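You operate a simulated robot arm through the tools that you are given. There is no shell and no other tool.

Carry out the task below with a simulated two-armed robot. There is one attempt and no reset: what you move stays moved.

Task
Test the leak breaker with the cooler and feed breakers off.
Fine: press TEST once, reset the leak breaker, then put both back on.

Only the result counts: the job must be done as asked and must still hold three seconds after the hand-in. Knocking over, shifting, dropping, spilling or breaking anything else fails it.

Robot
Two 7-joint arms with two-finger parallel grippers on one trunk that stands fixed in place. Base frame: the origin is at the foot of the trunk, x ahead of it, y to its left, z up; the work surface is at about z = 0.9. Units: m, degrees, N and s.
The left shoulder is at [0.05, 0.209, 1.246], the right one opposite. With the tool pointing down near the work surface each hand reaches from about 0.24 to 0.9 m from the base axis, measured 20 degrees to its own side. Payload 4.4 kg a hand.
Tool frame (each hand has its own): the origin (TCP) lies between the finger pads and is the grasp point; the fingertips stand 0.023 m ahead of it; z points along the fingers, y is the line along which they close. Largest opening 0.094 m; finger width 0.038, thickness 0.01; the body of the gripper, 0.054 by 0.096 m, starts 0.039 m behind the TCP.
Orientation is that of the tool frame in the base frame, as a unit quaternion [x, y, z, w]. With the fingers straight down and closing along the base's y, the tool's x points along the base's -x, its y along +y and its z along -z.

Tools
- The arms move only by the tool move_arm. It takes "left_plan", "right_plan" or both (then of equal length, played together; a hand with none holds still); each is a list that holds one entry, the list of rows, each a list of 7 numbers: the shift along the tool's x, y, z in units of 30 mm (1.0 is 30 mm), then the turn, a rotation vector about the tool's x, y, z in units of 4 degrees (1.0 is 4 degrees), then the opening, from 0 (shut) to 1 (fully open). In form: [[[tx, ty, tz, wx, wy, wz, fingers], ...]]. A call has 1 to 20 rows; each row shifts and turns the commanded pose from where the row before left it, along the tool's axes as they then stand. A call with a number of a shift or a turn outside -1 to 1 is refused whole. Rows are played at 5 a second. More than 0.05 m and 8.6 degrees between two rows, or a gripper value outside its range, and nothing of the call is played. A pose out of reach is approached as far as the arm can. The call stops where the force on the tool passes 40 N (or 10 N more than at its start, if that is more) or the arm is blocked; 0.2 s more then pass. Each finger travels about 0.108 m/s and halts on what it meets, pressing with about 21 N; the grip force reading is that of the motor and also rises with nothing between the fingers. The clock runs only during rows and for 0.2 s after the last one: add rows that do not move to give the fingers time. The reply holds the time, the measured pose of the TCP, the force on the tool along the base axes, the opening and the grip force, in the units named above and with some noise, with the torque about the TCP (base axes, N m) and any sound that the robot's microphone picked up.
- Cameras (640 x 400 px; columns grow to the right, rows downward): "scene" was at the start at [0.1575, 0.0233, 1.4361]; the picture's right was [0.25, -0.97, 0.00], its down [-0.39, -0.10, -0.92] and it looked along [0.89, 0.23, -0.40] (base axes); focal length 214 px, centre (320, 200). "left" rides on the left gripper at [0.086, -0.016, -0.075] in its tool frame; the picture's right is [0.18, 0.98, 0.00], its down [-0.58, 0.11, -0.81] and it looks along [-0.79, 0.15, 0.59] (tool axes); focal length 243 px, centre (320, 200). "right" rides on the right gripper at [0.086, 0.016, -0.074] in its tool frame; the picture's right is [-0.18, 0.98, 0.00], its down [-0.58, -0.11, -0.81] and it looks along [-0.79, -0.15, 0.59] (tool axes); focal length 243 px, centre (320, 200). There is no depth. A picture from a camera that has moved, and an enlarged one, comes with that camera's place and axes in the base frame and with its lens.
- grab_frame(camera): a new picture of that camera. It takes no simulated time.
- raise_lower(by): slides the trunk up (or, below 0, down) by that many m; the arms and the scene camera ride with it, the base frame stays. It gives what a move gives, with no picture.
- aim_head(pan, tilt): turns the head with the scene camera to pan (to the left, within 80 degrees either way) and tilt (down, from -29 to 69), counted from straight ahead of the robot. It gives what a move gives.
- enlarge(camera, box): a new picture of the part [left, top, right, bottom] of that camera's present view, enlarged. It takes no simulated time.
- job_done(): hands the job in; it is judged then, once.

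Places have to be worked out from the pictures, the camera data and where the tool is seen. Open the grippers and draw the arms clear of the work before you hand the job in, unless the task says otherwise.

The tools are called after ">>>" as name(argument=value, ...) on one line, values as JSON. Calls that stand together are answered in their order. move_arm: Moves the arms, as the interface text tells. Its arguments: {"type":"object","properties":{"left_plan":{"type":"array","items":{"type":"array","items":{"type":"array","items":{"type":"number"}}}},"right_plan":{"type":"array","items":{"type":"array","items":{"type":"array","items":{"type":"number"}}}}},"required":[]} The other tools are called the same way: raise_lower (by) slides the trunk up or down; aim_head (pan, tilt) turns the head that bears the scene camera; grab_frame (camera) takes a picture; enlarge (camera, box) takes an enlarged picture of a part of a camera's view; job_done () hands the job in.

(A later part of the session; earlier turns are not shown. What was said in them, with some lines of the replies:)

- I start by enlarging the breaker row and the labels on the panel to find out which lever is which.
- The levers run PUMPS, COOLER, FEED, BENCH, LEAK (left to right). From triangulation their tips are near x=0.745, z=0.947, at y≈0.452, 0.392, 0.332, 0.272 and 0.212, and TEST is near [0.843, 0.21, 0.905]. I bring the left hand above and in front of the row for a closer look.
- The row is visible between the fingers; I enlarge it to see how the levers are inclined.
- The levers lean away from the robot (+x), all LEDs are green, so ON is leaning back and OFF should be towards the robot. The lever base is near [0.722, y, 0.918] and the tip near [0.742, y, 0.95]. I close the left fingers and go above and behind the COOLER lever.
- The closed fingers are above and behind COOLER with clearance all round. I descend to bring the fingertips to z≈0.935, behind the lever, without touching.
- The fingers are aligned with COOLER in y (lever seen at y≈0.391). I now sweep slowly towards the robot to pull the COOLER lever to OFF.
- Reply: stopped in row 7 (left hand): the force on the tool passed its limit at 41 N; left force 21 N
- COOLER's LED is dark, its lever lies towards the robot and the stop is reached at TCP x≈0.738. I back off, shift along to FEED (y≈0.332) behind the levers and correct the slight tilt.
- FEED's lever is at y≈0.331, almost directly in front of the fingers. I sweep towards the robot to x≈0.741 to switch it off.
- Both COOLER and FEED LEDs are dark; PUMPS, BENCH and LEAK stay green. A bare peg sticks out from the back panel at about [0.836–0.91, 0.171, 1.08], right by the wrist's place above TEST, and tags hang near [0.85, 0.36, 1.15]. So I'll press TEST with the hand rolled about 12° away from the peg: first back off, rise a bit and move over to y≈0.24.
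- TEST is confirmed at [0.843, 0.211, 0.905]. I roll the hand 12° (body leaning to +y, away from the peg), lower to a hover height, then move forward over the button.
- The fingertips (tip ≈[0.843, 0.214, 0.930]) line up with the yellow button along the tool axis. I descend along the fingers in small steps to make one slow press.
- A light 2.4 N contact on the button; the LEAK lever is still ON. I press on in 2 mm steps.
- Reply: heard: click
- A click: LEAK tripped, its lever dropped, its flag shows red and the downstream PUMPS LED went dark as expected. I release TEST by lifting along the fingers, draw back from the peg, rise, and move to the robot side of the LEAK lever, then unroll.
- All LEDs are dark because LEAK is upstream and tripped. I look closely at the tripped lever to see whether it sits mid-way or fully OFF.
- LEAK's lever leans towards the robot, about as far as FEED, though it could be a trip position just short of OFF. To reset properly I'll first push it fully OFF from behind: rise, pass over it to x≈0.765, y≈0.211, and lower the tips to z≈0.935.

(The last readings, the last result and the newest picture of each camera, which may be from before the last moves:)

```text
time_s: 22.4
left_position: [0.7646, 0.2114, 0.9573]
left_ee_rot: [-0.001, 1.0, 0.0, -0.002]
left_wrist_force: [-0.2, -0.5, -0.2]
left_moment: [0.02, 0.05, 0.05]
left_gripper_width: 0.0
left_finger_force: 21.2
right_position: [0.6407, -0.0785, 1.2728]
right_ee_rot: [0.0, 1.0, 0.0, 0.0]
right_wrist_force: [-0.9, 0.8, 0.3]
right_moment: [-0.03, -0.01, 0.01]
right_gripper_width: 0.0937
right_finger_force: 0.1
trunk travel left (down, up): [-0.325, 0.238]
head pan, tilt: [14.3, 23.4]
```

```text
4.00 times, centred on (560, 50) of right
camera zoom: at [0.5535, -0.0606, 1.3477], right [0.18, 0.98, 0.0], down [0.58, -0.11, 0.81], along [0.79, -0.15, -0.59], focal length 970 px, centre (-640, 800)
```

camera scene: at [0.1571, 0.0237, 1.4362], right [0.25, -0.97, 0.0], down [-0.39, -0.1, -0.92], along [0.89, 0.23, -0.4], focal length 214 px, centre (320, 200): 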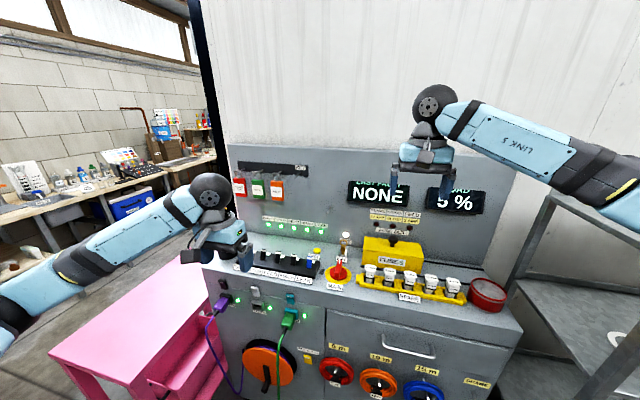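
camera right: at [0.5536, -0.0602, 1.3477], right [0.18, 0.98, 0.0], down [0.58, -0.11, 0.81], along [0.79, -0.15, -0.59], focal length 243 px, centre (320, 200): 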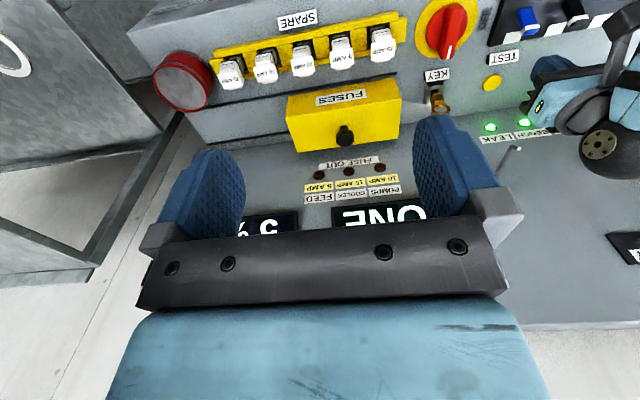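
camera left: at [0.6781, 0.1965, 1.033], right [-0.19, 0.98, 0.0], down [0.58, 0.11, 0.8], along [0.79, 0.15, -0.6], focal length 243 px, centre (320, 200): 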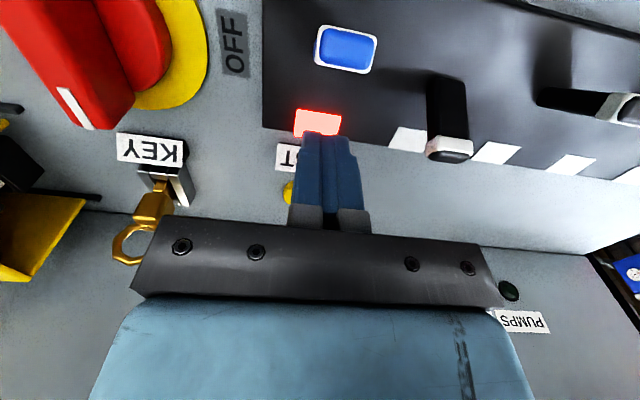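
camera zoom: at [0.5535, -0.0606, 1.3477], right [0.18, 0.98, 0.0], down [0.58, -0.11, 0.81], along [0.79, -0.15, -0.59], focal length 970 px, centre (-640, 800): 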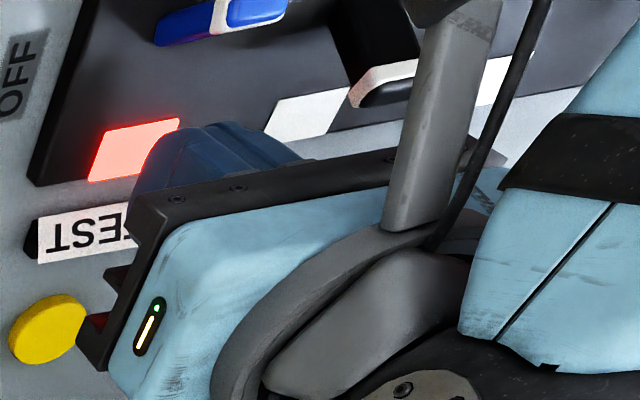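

The tripped LEAK lever's tip is at x≈0.711, about the same as the OFF levers. I push it gently to the OFF stop (x≈0.738) to be sure.

>>> move_arm(left_plan=[[[0.3, 0, 0, 0, 0, 0, 0], [0.3, 0, 0, 0, 0, 0, 0], [0.15, 0, 0, 0, 0, 0, 0], [0.1, 0, 0, 0, 0, 0, 0], [0.05, 0, 0, 0, 0, 0, 0], [0, 0, 0, 0, 0, 0, 0]]])

>>> grab_frame(camera="left")

>>> enlarge(camera="scene", box=[240, 220, 352, 290])

```text
time_s: 23.8
left_position: [0.7383, 0.2118, 0.9588]
left_ee_rot: [-0.002, 1.0, 0.0, -0.001]
left_wrist_force: [12.7, 3.7, 4.2]
left_moment: [0.14, -0.17, -0.01]
left_gripper_width: 0.0003
left_finger_force: 21.1
right_position: [0.6401, -0.0778, 1.2731]
right_ee_rot: [0.0, 1.0, 0.0, 0.0]
right_wrist_force: [-0.4, 0.3, 0.3]
right_moment: [-0.01, -0.02, 0.01]
right_gripper_width: 0.0939
right_finger_force: 0.1
trunk travel left (down, up): [-0.325, 0.238]
head pan, tilt: [14.3, 23.4]
```

```text
taken
camera left: at [0.6525, 0.1954, 1.0343], right [-0.19, 0.98, 0.0], down [0.58, 0.11, 0.8], along [0.79, 0.15, -0.59], focal length 243 px, centre (320, 200)
```

left: 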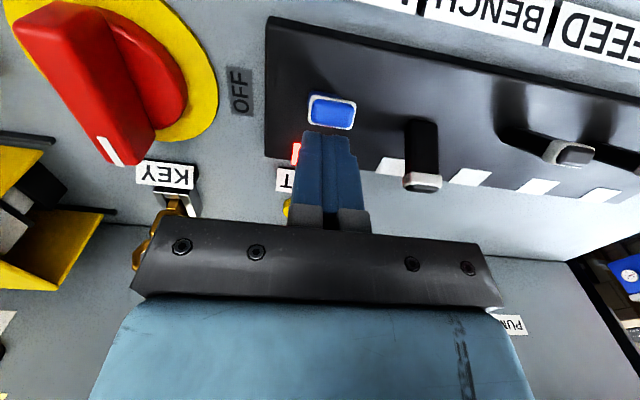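

```text
5.71 times, centred on (296, 255) of scene
camera zoom: at [0.1584, 0.0235, 1.4361], right [0.25, -0.97, 0.0], down [-0.39, -0.1, -0.92], along [0.89, 0.23, -0.4], focal length 1226 px, centre (457, -114)
```

zoom: 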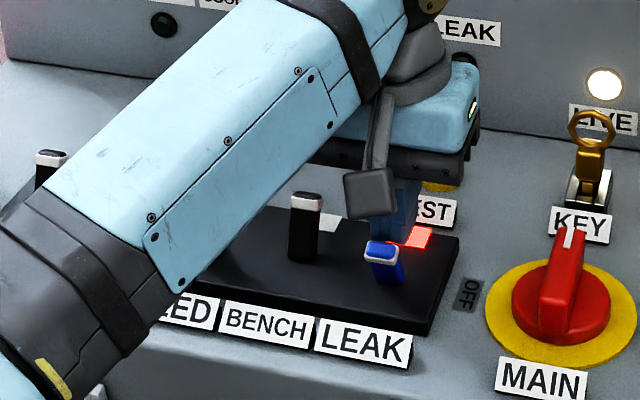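

The lever was already on the OFF stop (12.7 N reaction). Now I lift, pass over to the robot side of LEAK and come down in front of it at x≈0.655.

>>> move_arm(left_plan=[[[-0.5, 0, 0, 0, 0, 0, 0], [0, 0, -0.7, 0, 0, 0, 0], [0, 0, -0.7, 0, 0, 0, 0], [0, 0, -0.7, 0, 0, 0, 0], [0.82, 0, 0, 0, 0, 0, 0], [0.82, 0, 0, 0, 0, 0, 0], [0.82, 0, 0, 0, 0, 0, 0], [0.82, 0, 0, 0, 0, 0, 0], [0, 0, 0, 0, 0, 0, 0], [0, 0, 0.7, 0, 0, 0, 0], [0, 0, 0.7, 0, 0, 0, 0], [0, 0, 0.7, 0, 0, 0, 0], [0, 0, 0, 0, 0, 0, 0]]])

>>> grab_frame(camera="left")

>>> enlarge(camera="scene", box=[240, 220, 352, 290])

```text
time_s: 26.6
left_position: [0.6532, 0.2113, 0.9594]
left_ee_rot: [-0.002, 1.0, 0.0, -0.002]
left_wrist_force: [-0.2, 0.1, -0.7]
left_moment: [0.01, 0.03, -0.01]
left_gripper_width: 0.0
left_finger_force: 21.3
right_position: [0.6421, -0.0778, 1.275]
right_ee_rot: [0.0, 1.0, 0.0, 0.0]
right_wrist_force: [0.4, 0.8, -0.8]
right_moment: [0.02, 0.0, 0.0]
right_gripper_width: 0.0939
right_finger_force: 0.1
trunk travel left (down, up): [-0.325, 0.238]
head pan, tilt: [14.3, 23.4]
```

```text
taken
camera left: at [0.5673, 0.1962, 1.0351], right [-0.19, 0.98, 0.0], down [0.59, 0.11, 0.8], along [0.79, 0.15, -0.6], focal length 243 px, centre (320, 200)
```

left: 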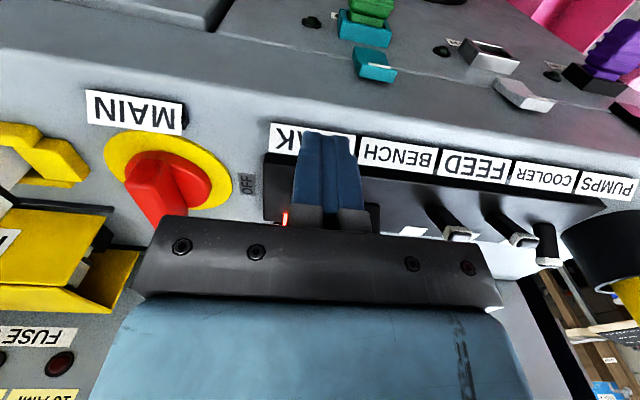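

```text
5.71 times, centred on (296, 255) of scene
camera zoom: at [0.1573, 0.0232, 1.4361], right [0.25, -0.97, 0.0], down [-0.39, -0.1, -0.92], along [0.89, 0.23, -0.4], focal length 1226 px, centre (457, -114)
```

zoom: 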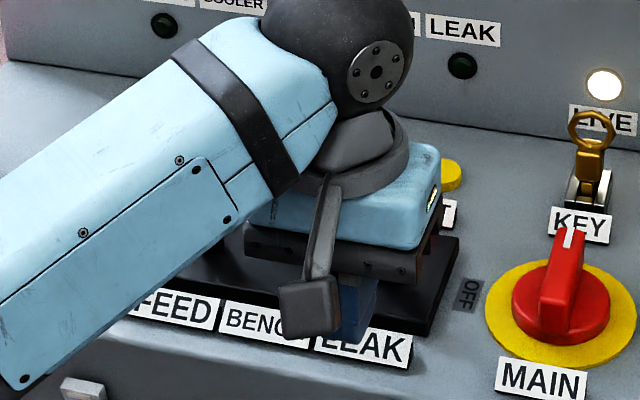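

The fingers stand in front of LEAK with the lever between them and the panel. I sweep away from the robot to put LEAK back ON.

>>> move_arm(left_plan=[[[-0.4, 0, 0, 0, 0, 0, 0], [-0.3, 0, 0, 0, 0, 0, 0], [-0.3, 0, 0, 0, 0, 0, 0], [-0.25, 0, 0, 0, 0, 0, 0], [-0.25, 0, 0, 0, 0, 0, 0], [-0.2, 0, 0, 0, 0, 0, 0], [0, 0, 0, 0, 0, 0, 0]]])

>>> grab_frame(camera="left")

>>> enlarge(camera="scene", box=[240, 220, 352, 290])

>>> enlarge(camera="right", box=[440, 0, 640, 125])

```text
time_s: 28.2
left_position: [0.705, 0.2109, 0.9578]
left_ee_rot: [-0.001, 1.0, -0.001, -0.003]
left_wrist_force: [-0.5, 0.5, -0.3]
left_moment: [0.02, 0.02, 0.01]
left_gripper_width: 0.0001
left_finger_force: 20.7
right_position: [0.6402, -0.078, 1.2726]
right_ee_rot: [0.0, 1.0, 0.001, 0.001]
right_wrist_force: [-0.2, -0.4, -0.4]
right_moment: [-0.02, 0.01, -0.02]
right_gripper_width: 0.094
right_finger_force: 0.1
trunk travel left (down, up): [-0.325, 0.238]
head pan, tilt: [14.3, 23.4]
```

```text
taken
camera left: at [0.6187, 0.1953, 1.0331], right [-0.19, 0.98, 0.0], down [0.59, 0.11, 0.8], along [0.79, 0.15, -0.6], focal length 243 px, centre (320, 200)
```

left: 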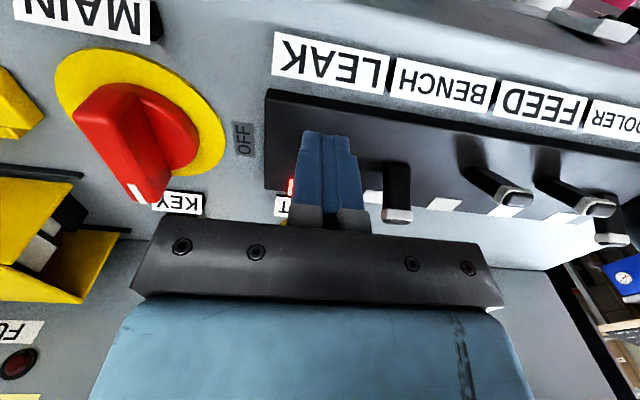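

```text
5.71 times, centred on (296, 255) of scene
camera zoom: at [0.1574, 0.0233, 1.4361], right [0.25, -0.97, 0.0], down [-0.39, -0.1, -0.92], along [0.89, 0.23, -0.4], focal length 1226 px, centre (457, -114)
```

zoom: 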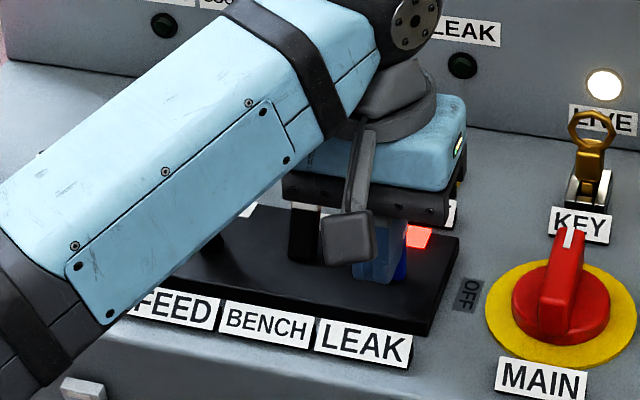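

```text
3.20 times, centred on (540, 62) of right
camera zoom: at [0.5536, -0.0605, 1.3476], right [0.18, 0.98, 0.0], down [0.58, -0.11, 0.81], along [0.79, -0.15, -0.59], focal length 776 px, centre (-384, 640)
```

zoom: 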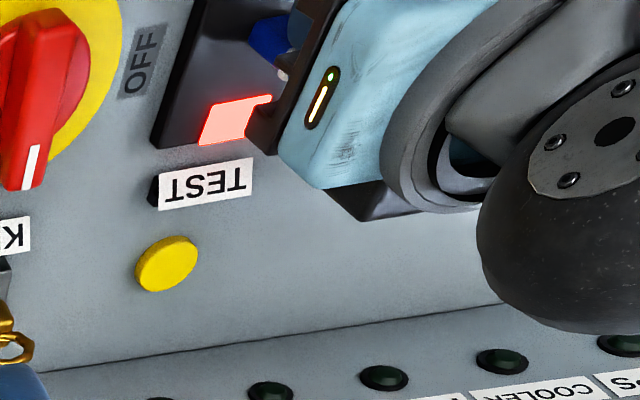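

No reaction force yet and the flag is still red, so the lever isn't home. I push further in small steps.

>>> move_arm(left_plan=[[[-0.12, 0, 0, 0, 0, 0, 0], [-0.12, 0, 0, 0, 0, 0, 0], [-0.12, 0, 0, 0, 0, 0, 0], [0, 0, 0, 0, 0, 0, 0]]])

>>> enlarge(camera="scene", box=[240, 220, 352, 290])

>>> enlarge(camera="right", box=[440, 0, 640, 125])

```text
time_s: 29.2
left_position: [0.7139, 0.2105, 0.9578]
left_ee_rot: [-0.001, 1.0, 0.0, -0.002]
left_wrist_force: [-0.7, 0.4, 0.8]
left_moment: [0.02, 0.0, -0.02]
left_gripper_width: 0.0
left_finger_force: 20.8
right_position: [0.6423, -0.0766, 1.2737]
right_ee_rot: [0.0, 1.0, 0.0, -0.001]
right_wrist_force: [0.4, 0.0, -0.1]
right_moment: [0.0, -0.01, -0.01]
right_gripper_width: 0.0941
right_finger_force: 0.2
trunk travel left (down, up): [-0.325, 0.238]
head pan, tilt: [14.3, 23.4]
```

```text
5.71 times, centred on (296, 255) of scene
camera zoom: at [0.1574, 0.0233, 1.4361], right [0.25, -0.97, 0.0], down [-0.39, -0.1, -0.92], along [0.89, 0.23, -0.4], focal length 1226 px, centre (457, -114)
```

zoom: 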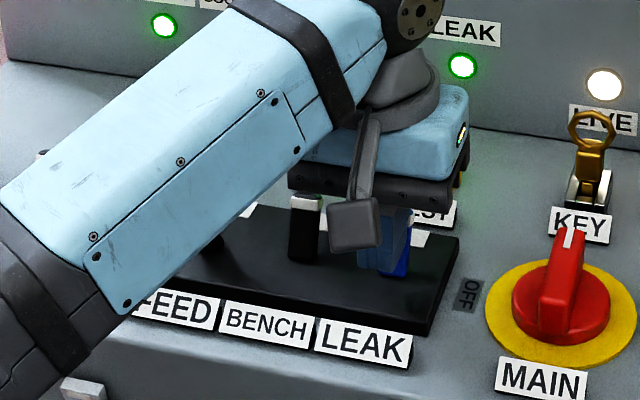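

```text
3.20 times, centred on (540, 62) of right
camera zoom: at [0.5537, -0.0605, 1.3476], right [0.18, 0.98, 0.0], down [0.58, -0.11, 0.81], along [0.79, -0.15, -0.59], focal length 776 px, centre (-384, 640)
```

zoom: 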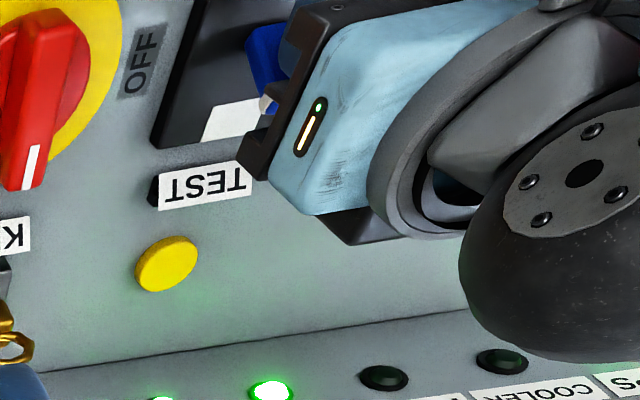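

LEAK latched: LEAK, BENCH and PUMPS LEDs are green again, the flag is white, and FEED and COOLER stay off. I retreat towards the robot and slide over in front of the FEED lever (y≈0.3315).

>>> move_arm(left_plan=[[[0.65, 0, 0, 0, 0, 0, 0], [0.65, 0, 0, 0, 0, 0, 0], [0.7, 0, 0, 0, 0, 0, 0], [0, 0.8, 0, 0, 0, 0, 0], [0, 0.8, 0, 0, 0, 0, 0], [0, 0.8, 0, 0, 0, 0, 0], [0, 0.8, 0, 0, 0, 0, 0], [0, 0.83, 0, 0, 0, 0, 0], [0, 0, 0, 0, 0, 0, 0]]])

>>> grab_frame(camera="left")

>>> enlarge(camera="scene", box=[220, 200, 380, 300])

>>> enlarge(camera="right", box=[440, 0, 640, 125])

```text
time_s: 31.2
left_position: [0.6525, 0.3307, 0.9583]
left_ee_rot: [0.0, 1.0, 0.0, -0.003]
left_wrist_force: [0.3, 0.6, 0.2]
left_moment: [0.01, -0.04, -0.03]
left_gripper_width: 0.0002
left_finger_force: 21.4
right_position: [0.6411, -0.0774, 1.2735]
right_ee_rot: [0.0, 1.0, 0.001, -0.001]
right_wrist_force: [-1.2, -0.1, -0.5]
right_moment: [-0.01, 0.01, -0.01]
right_gripper_width: 0.0942
right_finger_force: 0.1
trunk travel left (down, up): [-0.325, 0.238]
head pan, tilt: [14.3, 23.4]
```

```text
taken
camera left: at [0.5666, 0.3158, 1.0334], right [-0.19, 0.98, 0.0], down [0.59, 0.11, 0.8], along [0.79, 0.15, -0.6], focal length 243 px, centre (320, 200)
```

left: 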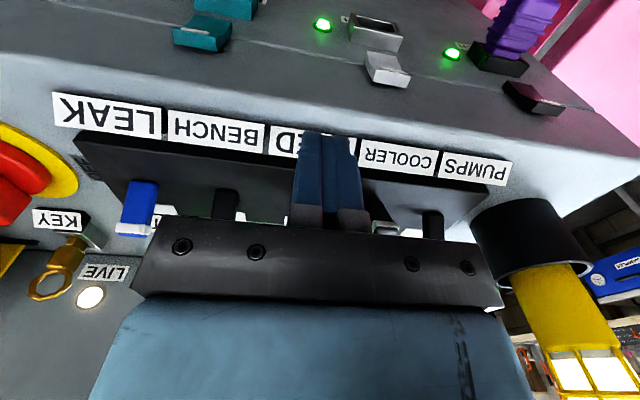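

```text
4.00 times, centred on (300, 250) of scene
camera zoom: at [0.1576, 0.0229, 1.4361], right [0.25, -0.97, 0.0], down [-0.39, -0.1, -0.92], along [0.89, 0.23, -0.4], focal length 858 px, centre (400, 0)
```

zoom: 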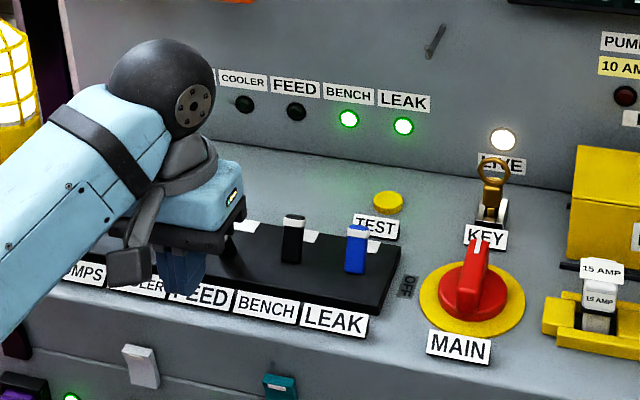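

```text
3.20 times, centred on (540, 62) of right
camera zoom: at [0.5538, -0.0609, 1.3475], right [0.18, 0.98, 0.0], down [0.58, -0.11, 0.81], along [0.79, -0.15, -0.59], focal length 776 px, centre (-384, 640)
```

zoom: 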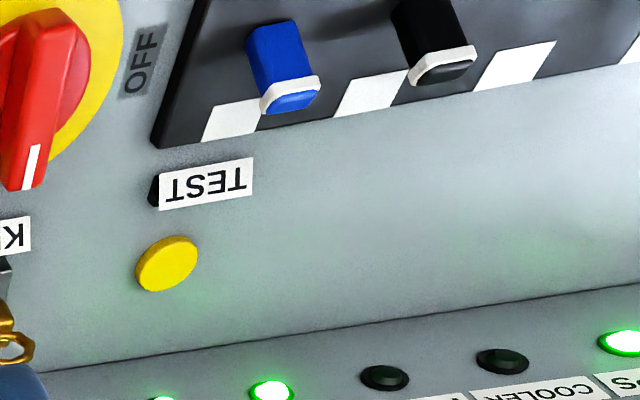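

LEAK sits exactly where it was originally, with its flag white. I sweep FEED away from the robot to x≈0.714 to turn it on.

>>> move_arm(left_plan=[[[-0.4, 0, 0, 0, 0, 0, 0], [-0.3, 0, 0, 0, 0, 0, 0], [-0.3, 0, 0, 0, 0, 0, 0], [-0.25, 0, 0, 0, 0, 0, 0], [-0.25, 0, 0, 0, 0, 0, 0], [-0.2, 0, 0, 0, 0, 0, 0], [-0.12, 0, 0, 0, 0, 0, 0], [-0.12, 0, 0, 0, 0, 0, 0], [-0.12, 0, 0, 0, 0, 0, 0], [0, 0, 0, 0, 0, 0, 0]]])

>>> enlarge(camera="scene", box=[220, 200, 380, 300])

>>> enlarge(camera="right", box=[440, 0, 640, 125])

```text
time_s: 33.4
left_position: [0.7158, 0.332, 0.9597]
left_ee_rot: [-0.001, 1.0, 0.0, -0.002]
left_wrist_force: [-0.5, -0.8, 0.7]
left_moment: [-0.06, -0.03, -0.01]
left_gripper_width: 0.0001
left_finger_force: 21.1
right_position: [0.6404, -0.0774, 1.2735]
right_ee_rot: [0.0, 1.0, 0.0, 0.0]
right_wrist_force: [-0.5, 0.0, -0.4]
right_moment: [0.02, -0.01, 0.0]
right_gripper_width: 0.094
right_finger_force: 0.0
trunk travel left (down, up): [-0.325, 0.238]
head pan, tilt: [14.3, 23.4]
```

```text
4.00 times, centred on (300, 250) of scene
camera zoom: at [0.1573, 0.0233, 1.4361], right [0.25, -0.97, 0.0], down [-0.39, -0.1, -0.92], along [0.89, 0.23, -0.4], focal length 858 px, centre (400, 0)
```

zoom: 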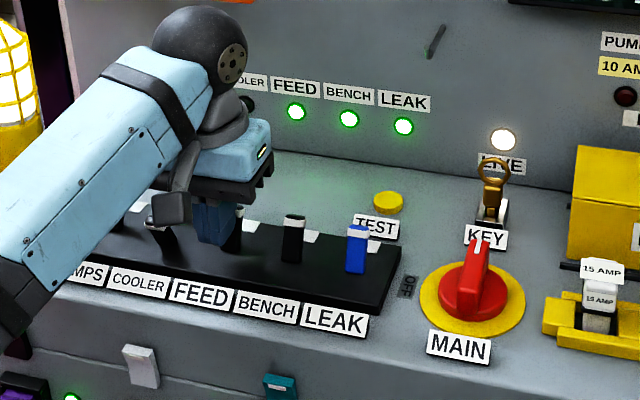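

```text
3.20 times, centred on (540, 62) of right
camera zoom: at [0.5536, -0.0606, 1.3477], right [0.18, 0.98, 0.0], down [0.58, -0.11, 0.81], along [0.79, -0.15, -0.59], focal length 776 px, centre (-384, 640)
```

zoom: 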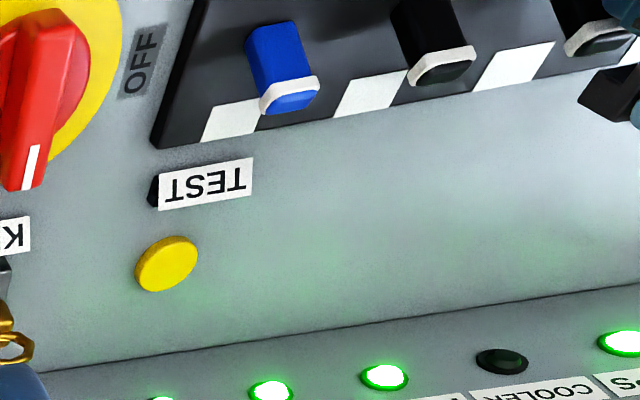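

FEED's LED is green. Now the same for COOLER: retreat to x≈0.653, slide to y≈0.391, and check before sweeping.

>>> move_arm(left_plan=[[[0.7, 0, 0, 0, 0, 0, 0], [0.7, 0, 0, 0, 0, 0, 0], [0.7, 0, 0, 0, 0, 0, 0], [0, 0.65, 0, 0, 0, 0, 0], [0, 0.65, 0, 0, 0, 0, 0], [0, 0.67, 0, 0, 0, 0, 0], [0, 0, 0, 0, 0, 0, 0]]])

>>> grab_frame(camera="left")

>>> enlarge(camera="scene", box=[200, 200, 360, 300])

```text
time_s: 35.0
left_position: [0.6546, 0.3913, 0.959]
left_ee_rot: [-0.002, 1.0, 0.0, -0.003]
left_wrist_force: [0.6, -0.3, 0.6]
left_moment: [-0.03, -0.01, 0.01]
left_gripper_width: 0.0
left_finger_force: 21.3
right_position: [0.6411, -0.0777, 1.273]
right_ee_rot: [0.0, 1.0, 0.0, 0.001]
right_wrist_force: [0.2, 0.4, 0.4]
right_moment: [-0.02, -0.02, -0.05]
right_gripper_width: 0.094
right_finger_force: 0.1
trunk travel left (down, up): [-0.325, 0.238]
head pan, tilt: [14.3, 23.4]
```

```text
taken
camera left: at [0.5682, 0.3767, 1.0348], right [-0.19, 0.98, 0.0], down [0.59, 0.11, 0.8], along [0.79, 0.15, -0.6], focal length 243 px, centre (320, 200)
```

left: 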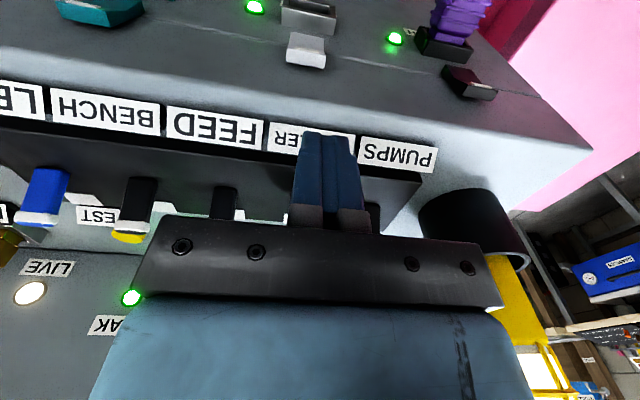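

```text
4.00 times, centred on (280, 250) of scene
camera zoom: at [0.1575, 0.023, 1.4361], right [0.25, -0.97, 0.0], down [-0.39, -0.1, -0.92], along [0.89, 0.23, -0.4], focal length 858 px, centre (480, 0)
```

zoom: 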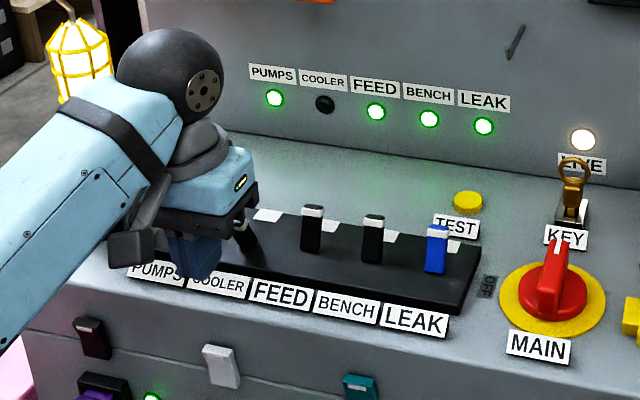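

Only COOLER's LED is dark now, and the fingers are in front of its lever. I sweep it ON.

>>> move_arm(left_plan=[[[-0.4, 0, 0, 0, 0, 0, 0], [-0.3, 0, 0, 0, 0, 0, 0], [-0.3, 0, 0, 0, 0, 0, 0], [-0.25, 0, 0, 0, 0, 0, 0], [-0.25, 0, 0, 0, 0, 0, 0], [-0.2, 0, 0, 0, 0, 0, 0], [-0.12, 0, 0, 0, 0, 0, 0], [-0.12, 0, 0, 0, 0, 0, 0], [-0.1, 0, 0, 0, 0, 0, 0], [0, 0, 0, 0, 0, 0, 0]]])

>>> enlarge(camera="scene", box=[200, 200, 360, 300])

>>> enlarge(camera="right", box=[440, 0, 640, 125])

```text
time_s: 37.2
left_position: [0.7148, 0.3922, 0.9596]
left_ee_rot: [-0.001, 1.0, 0.0, -0.003]
left_wrist_force: [-0.6, 0.0, -0.5]
left_moment: [-0.02, 0.04, 0.02]
left_gripper_width: 0.0003
left_finger_force: 21.1
right_position: [0.6414, -0.0773, 1.2734]
right_ee_rot: [0.001, 1.0, 0.0, 0.0]
right_wrist_force: [-0.8, -0.4, 0.1]
right_moment: [-0.03, 0.0, -0.02]
right_gripper_width: 0.0939
right_finger_force: 0.1
trunk travel left (down, up): [-0.325, 0.238]
head pan, tilt: [14.3, 23.4]
```

```text
4.00 times, centred on (280, 250) of scene
camera zoom: at [0.1574, 0.0233, 1.4361], right [0.25, -0.97, 0.0], down [-0.39, -0.1, -0.92], along [0.89, 0.23, -0.4], focal length 858 px, centre (480, 0)
```

zoom: 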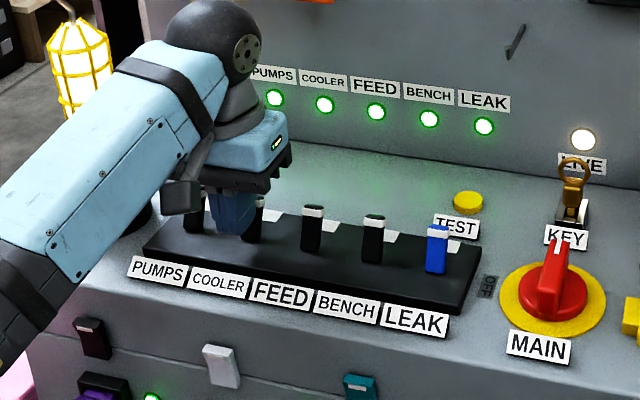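

```text
3.20 times, centred on (540, 62) of right
camera zoom: at [0.5536, -0.0605, 1.3476], right [0.18, 0.98, 0.0], down [0.58, -0.11, 0.81], along [0.79, -0.15, -0.59], focal length 776 px, centre (-384, 640)
```

zoom: 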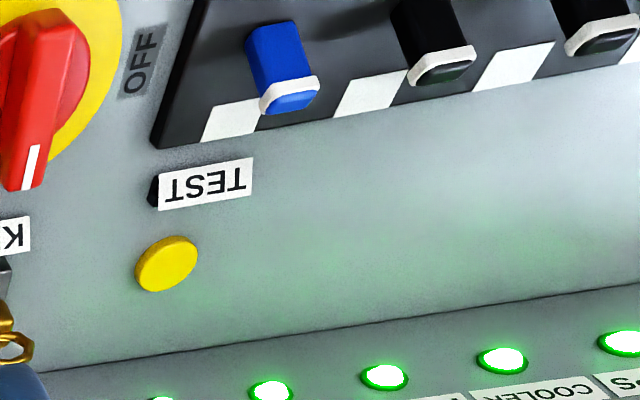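

All five LEDs are green. I draw the left hand back and up, away from the console, and open the gripper once clear.

>>> move_arm(left_plan=[[[0.67, 0, 0, 0, 0, 0, 0], [0.67, 0, 0, 0, 0, 0, 0], [0.67, 0, 0, 0, 0, 0, 0], [0, 0, -1, 0, 0, 0, 0], [0, 0, -1, 0, 0, 0, 0], [0, 0, -1, 0, 0, 0, 0], [0.9, 0.36, -0.55, 0, 0, 0, 0], [0.9, 0.36, -0.55, 0, 0, 0, 0], [0.9, 0.36, -0.55, 0, 0, 0, 0.3], [0.9, 0.36, -0.55, 0, 0, 0, 0.6], [0.9, 0.36, -0.55, 0, 0, 0, 1], [0.9, 0.36, -0.55, 0, 0, 0, 1], [0.8, 0.3, -0.4, 0, 0, 0, 1], [0, 0, 0, 0, 0, 0, 1], [0, 0, 0, 0, 0, 0, 1]]])

>>> grab_frame(camera="scene")

>>> enlarge(camera="scene", box=[210, 140, 402, 260])

>>> enlarge(camera="scene", box=[210, 200, 370, 300])

>>> grab_frame(camera="left")

```text
time_s: 40.4
left_position: [0.4696, 0.4621, 1.1594]
left_ee_rot: [-0.001, 1.0, 0.0, -0.002]
left_wrist_force: [0.2, 0.0, 0.4]
left_moment: [-0.03, -0.01, 0.01]
left_gripper_width: 0.0939
left_finger_force: 0.1
right_position: [0.64, -0.0785, 1.2739]
right_ee_rot: [0.0, 1.0, 0.0, 0.0]
right_wrist_force: [0.5, 0.0, 0.2]
right_moment: [-0.03, -0.05, 0.0]
right_gripper_width: 0.0939
right_finger_force: 0.0
trunk travel left (down, up): [-0.325, 0.238]
head pan, tilt: [14.3, 23.4]
```

```text
taken
camera scene: at [0.1569, 0.0234, 1.4362], right [0.25, -0.97, 0.0], down [-0.39, -0.1, -0.92], along [0.89, 0.23, -0.4], focal length 214 px, centre (320, 200)
```

scene: 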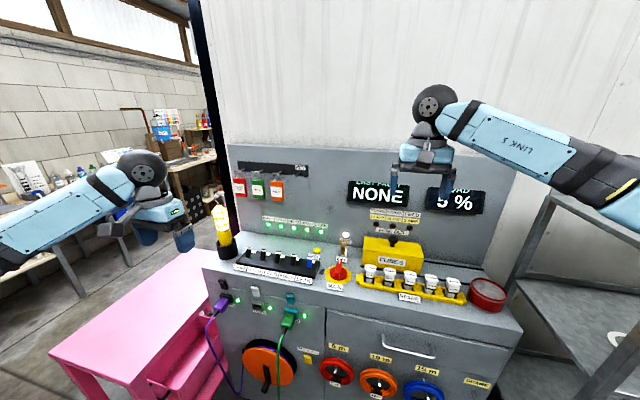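

```text
3.33 times, centred on (306, 200) of scene
camera zoom: at [0.1569, 0.0234, 1.4362], right [0.25, -0.97, 0.0], down [-0.39, -0.1, -0.92], along [0.89, 0.23, -0.4], focal length 715 px, centre (367, 200)
```

zoom: 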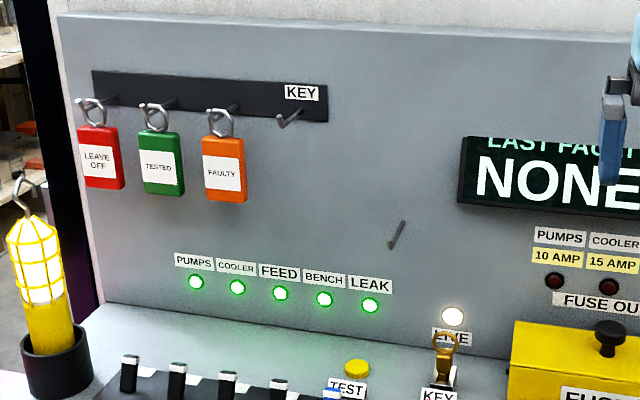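

```text
4.00 times, centred on (290, 250) of scene
camera zoom: at [0.1569, 0.0234, 1.4362], right [0.25, -0.97, 0.0], down [-0.39, -0.1, -0.92], along [0.89, 0.23, -0.4], focal length 858 px, centre (440, 0)
```

zoom: 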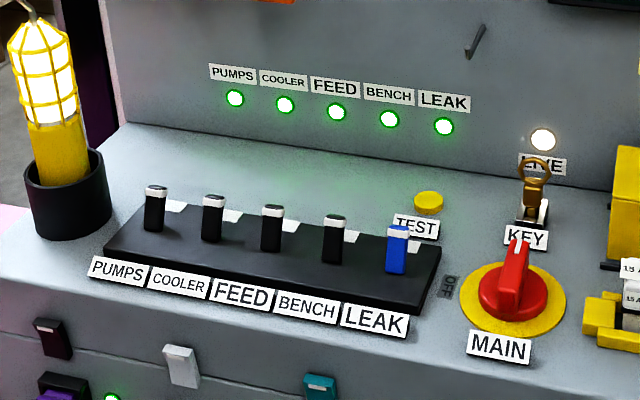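

```text
taken
camera left: at [0.383, 0.4479, 1.2354], right [-0.19, 0.98, 0.0], down [0.58, 0.11, 0.8], along [0.79, 0.15, -0.6], focal length 243 px, centre (320, 200)
```

left: 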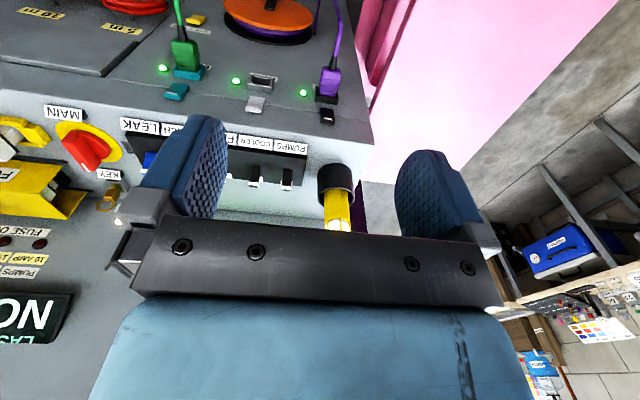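

The panel is back as it was: all five levers are ON, all LEDs are green, no trip flag shows, and the load reads 5 %. The tags, key and lamp are undisturbed, and both grippers are open and clear. I hand the job in.

>>> job_done()

```text
The job is handed in.
```

The leak breaker test is done. With COOLER and FEED off, I pressed TEST once and the LEAK breaker tripped: its flag went red and every LED went dark.

I reset LEAK by making sure its lever was fully off and then pushing it back on. After that I switched FEED and then COOLER back on.

At hand-in all five LEDs were green, LEAK's flag was white again, and the "LAST FAULT" display read NONE. I saw nothing else shifted or knocked over, and both arms were clear with grippers open.
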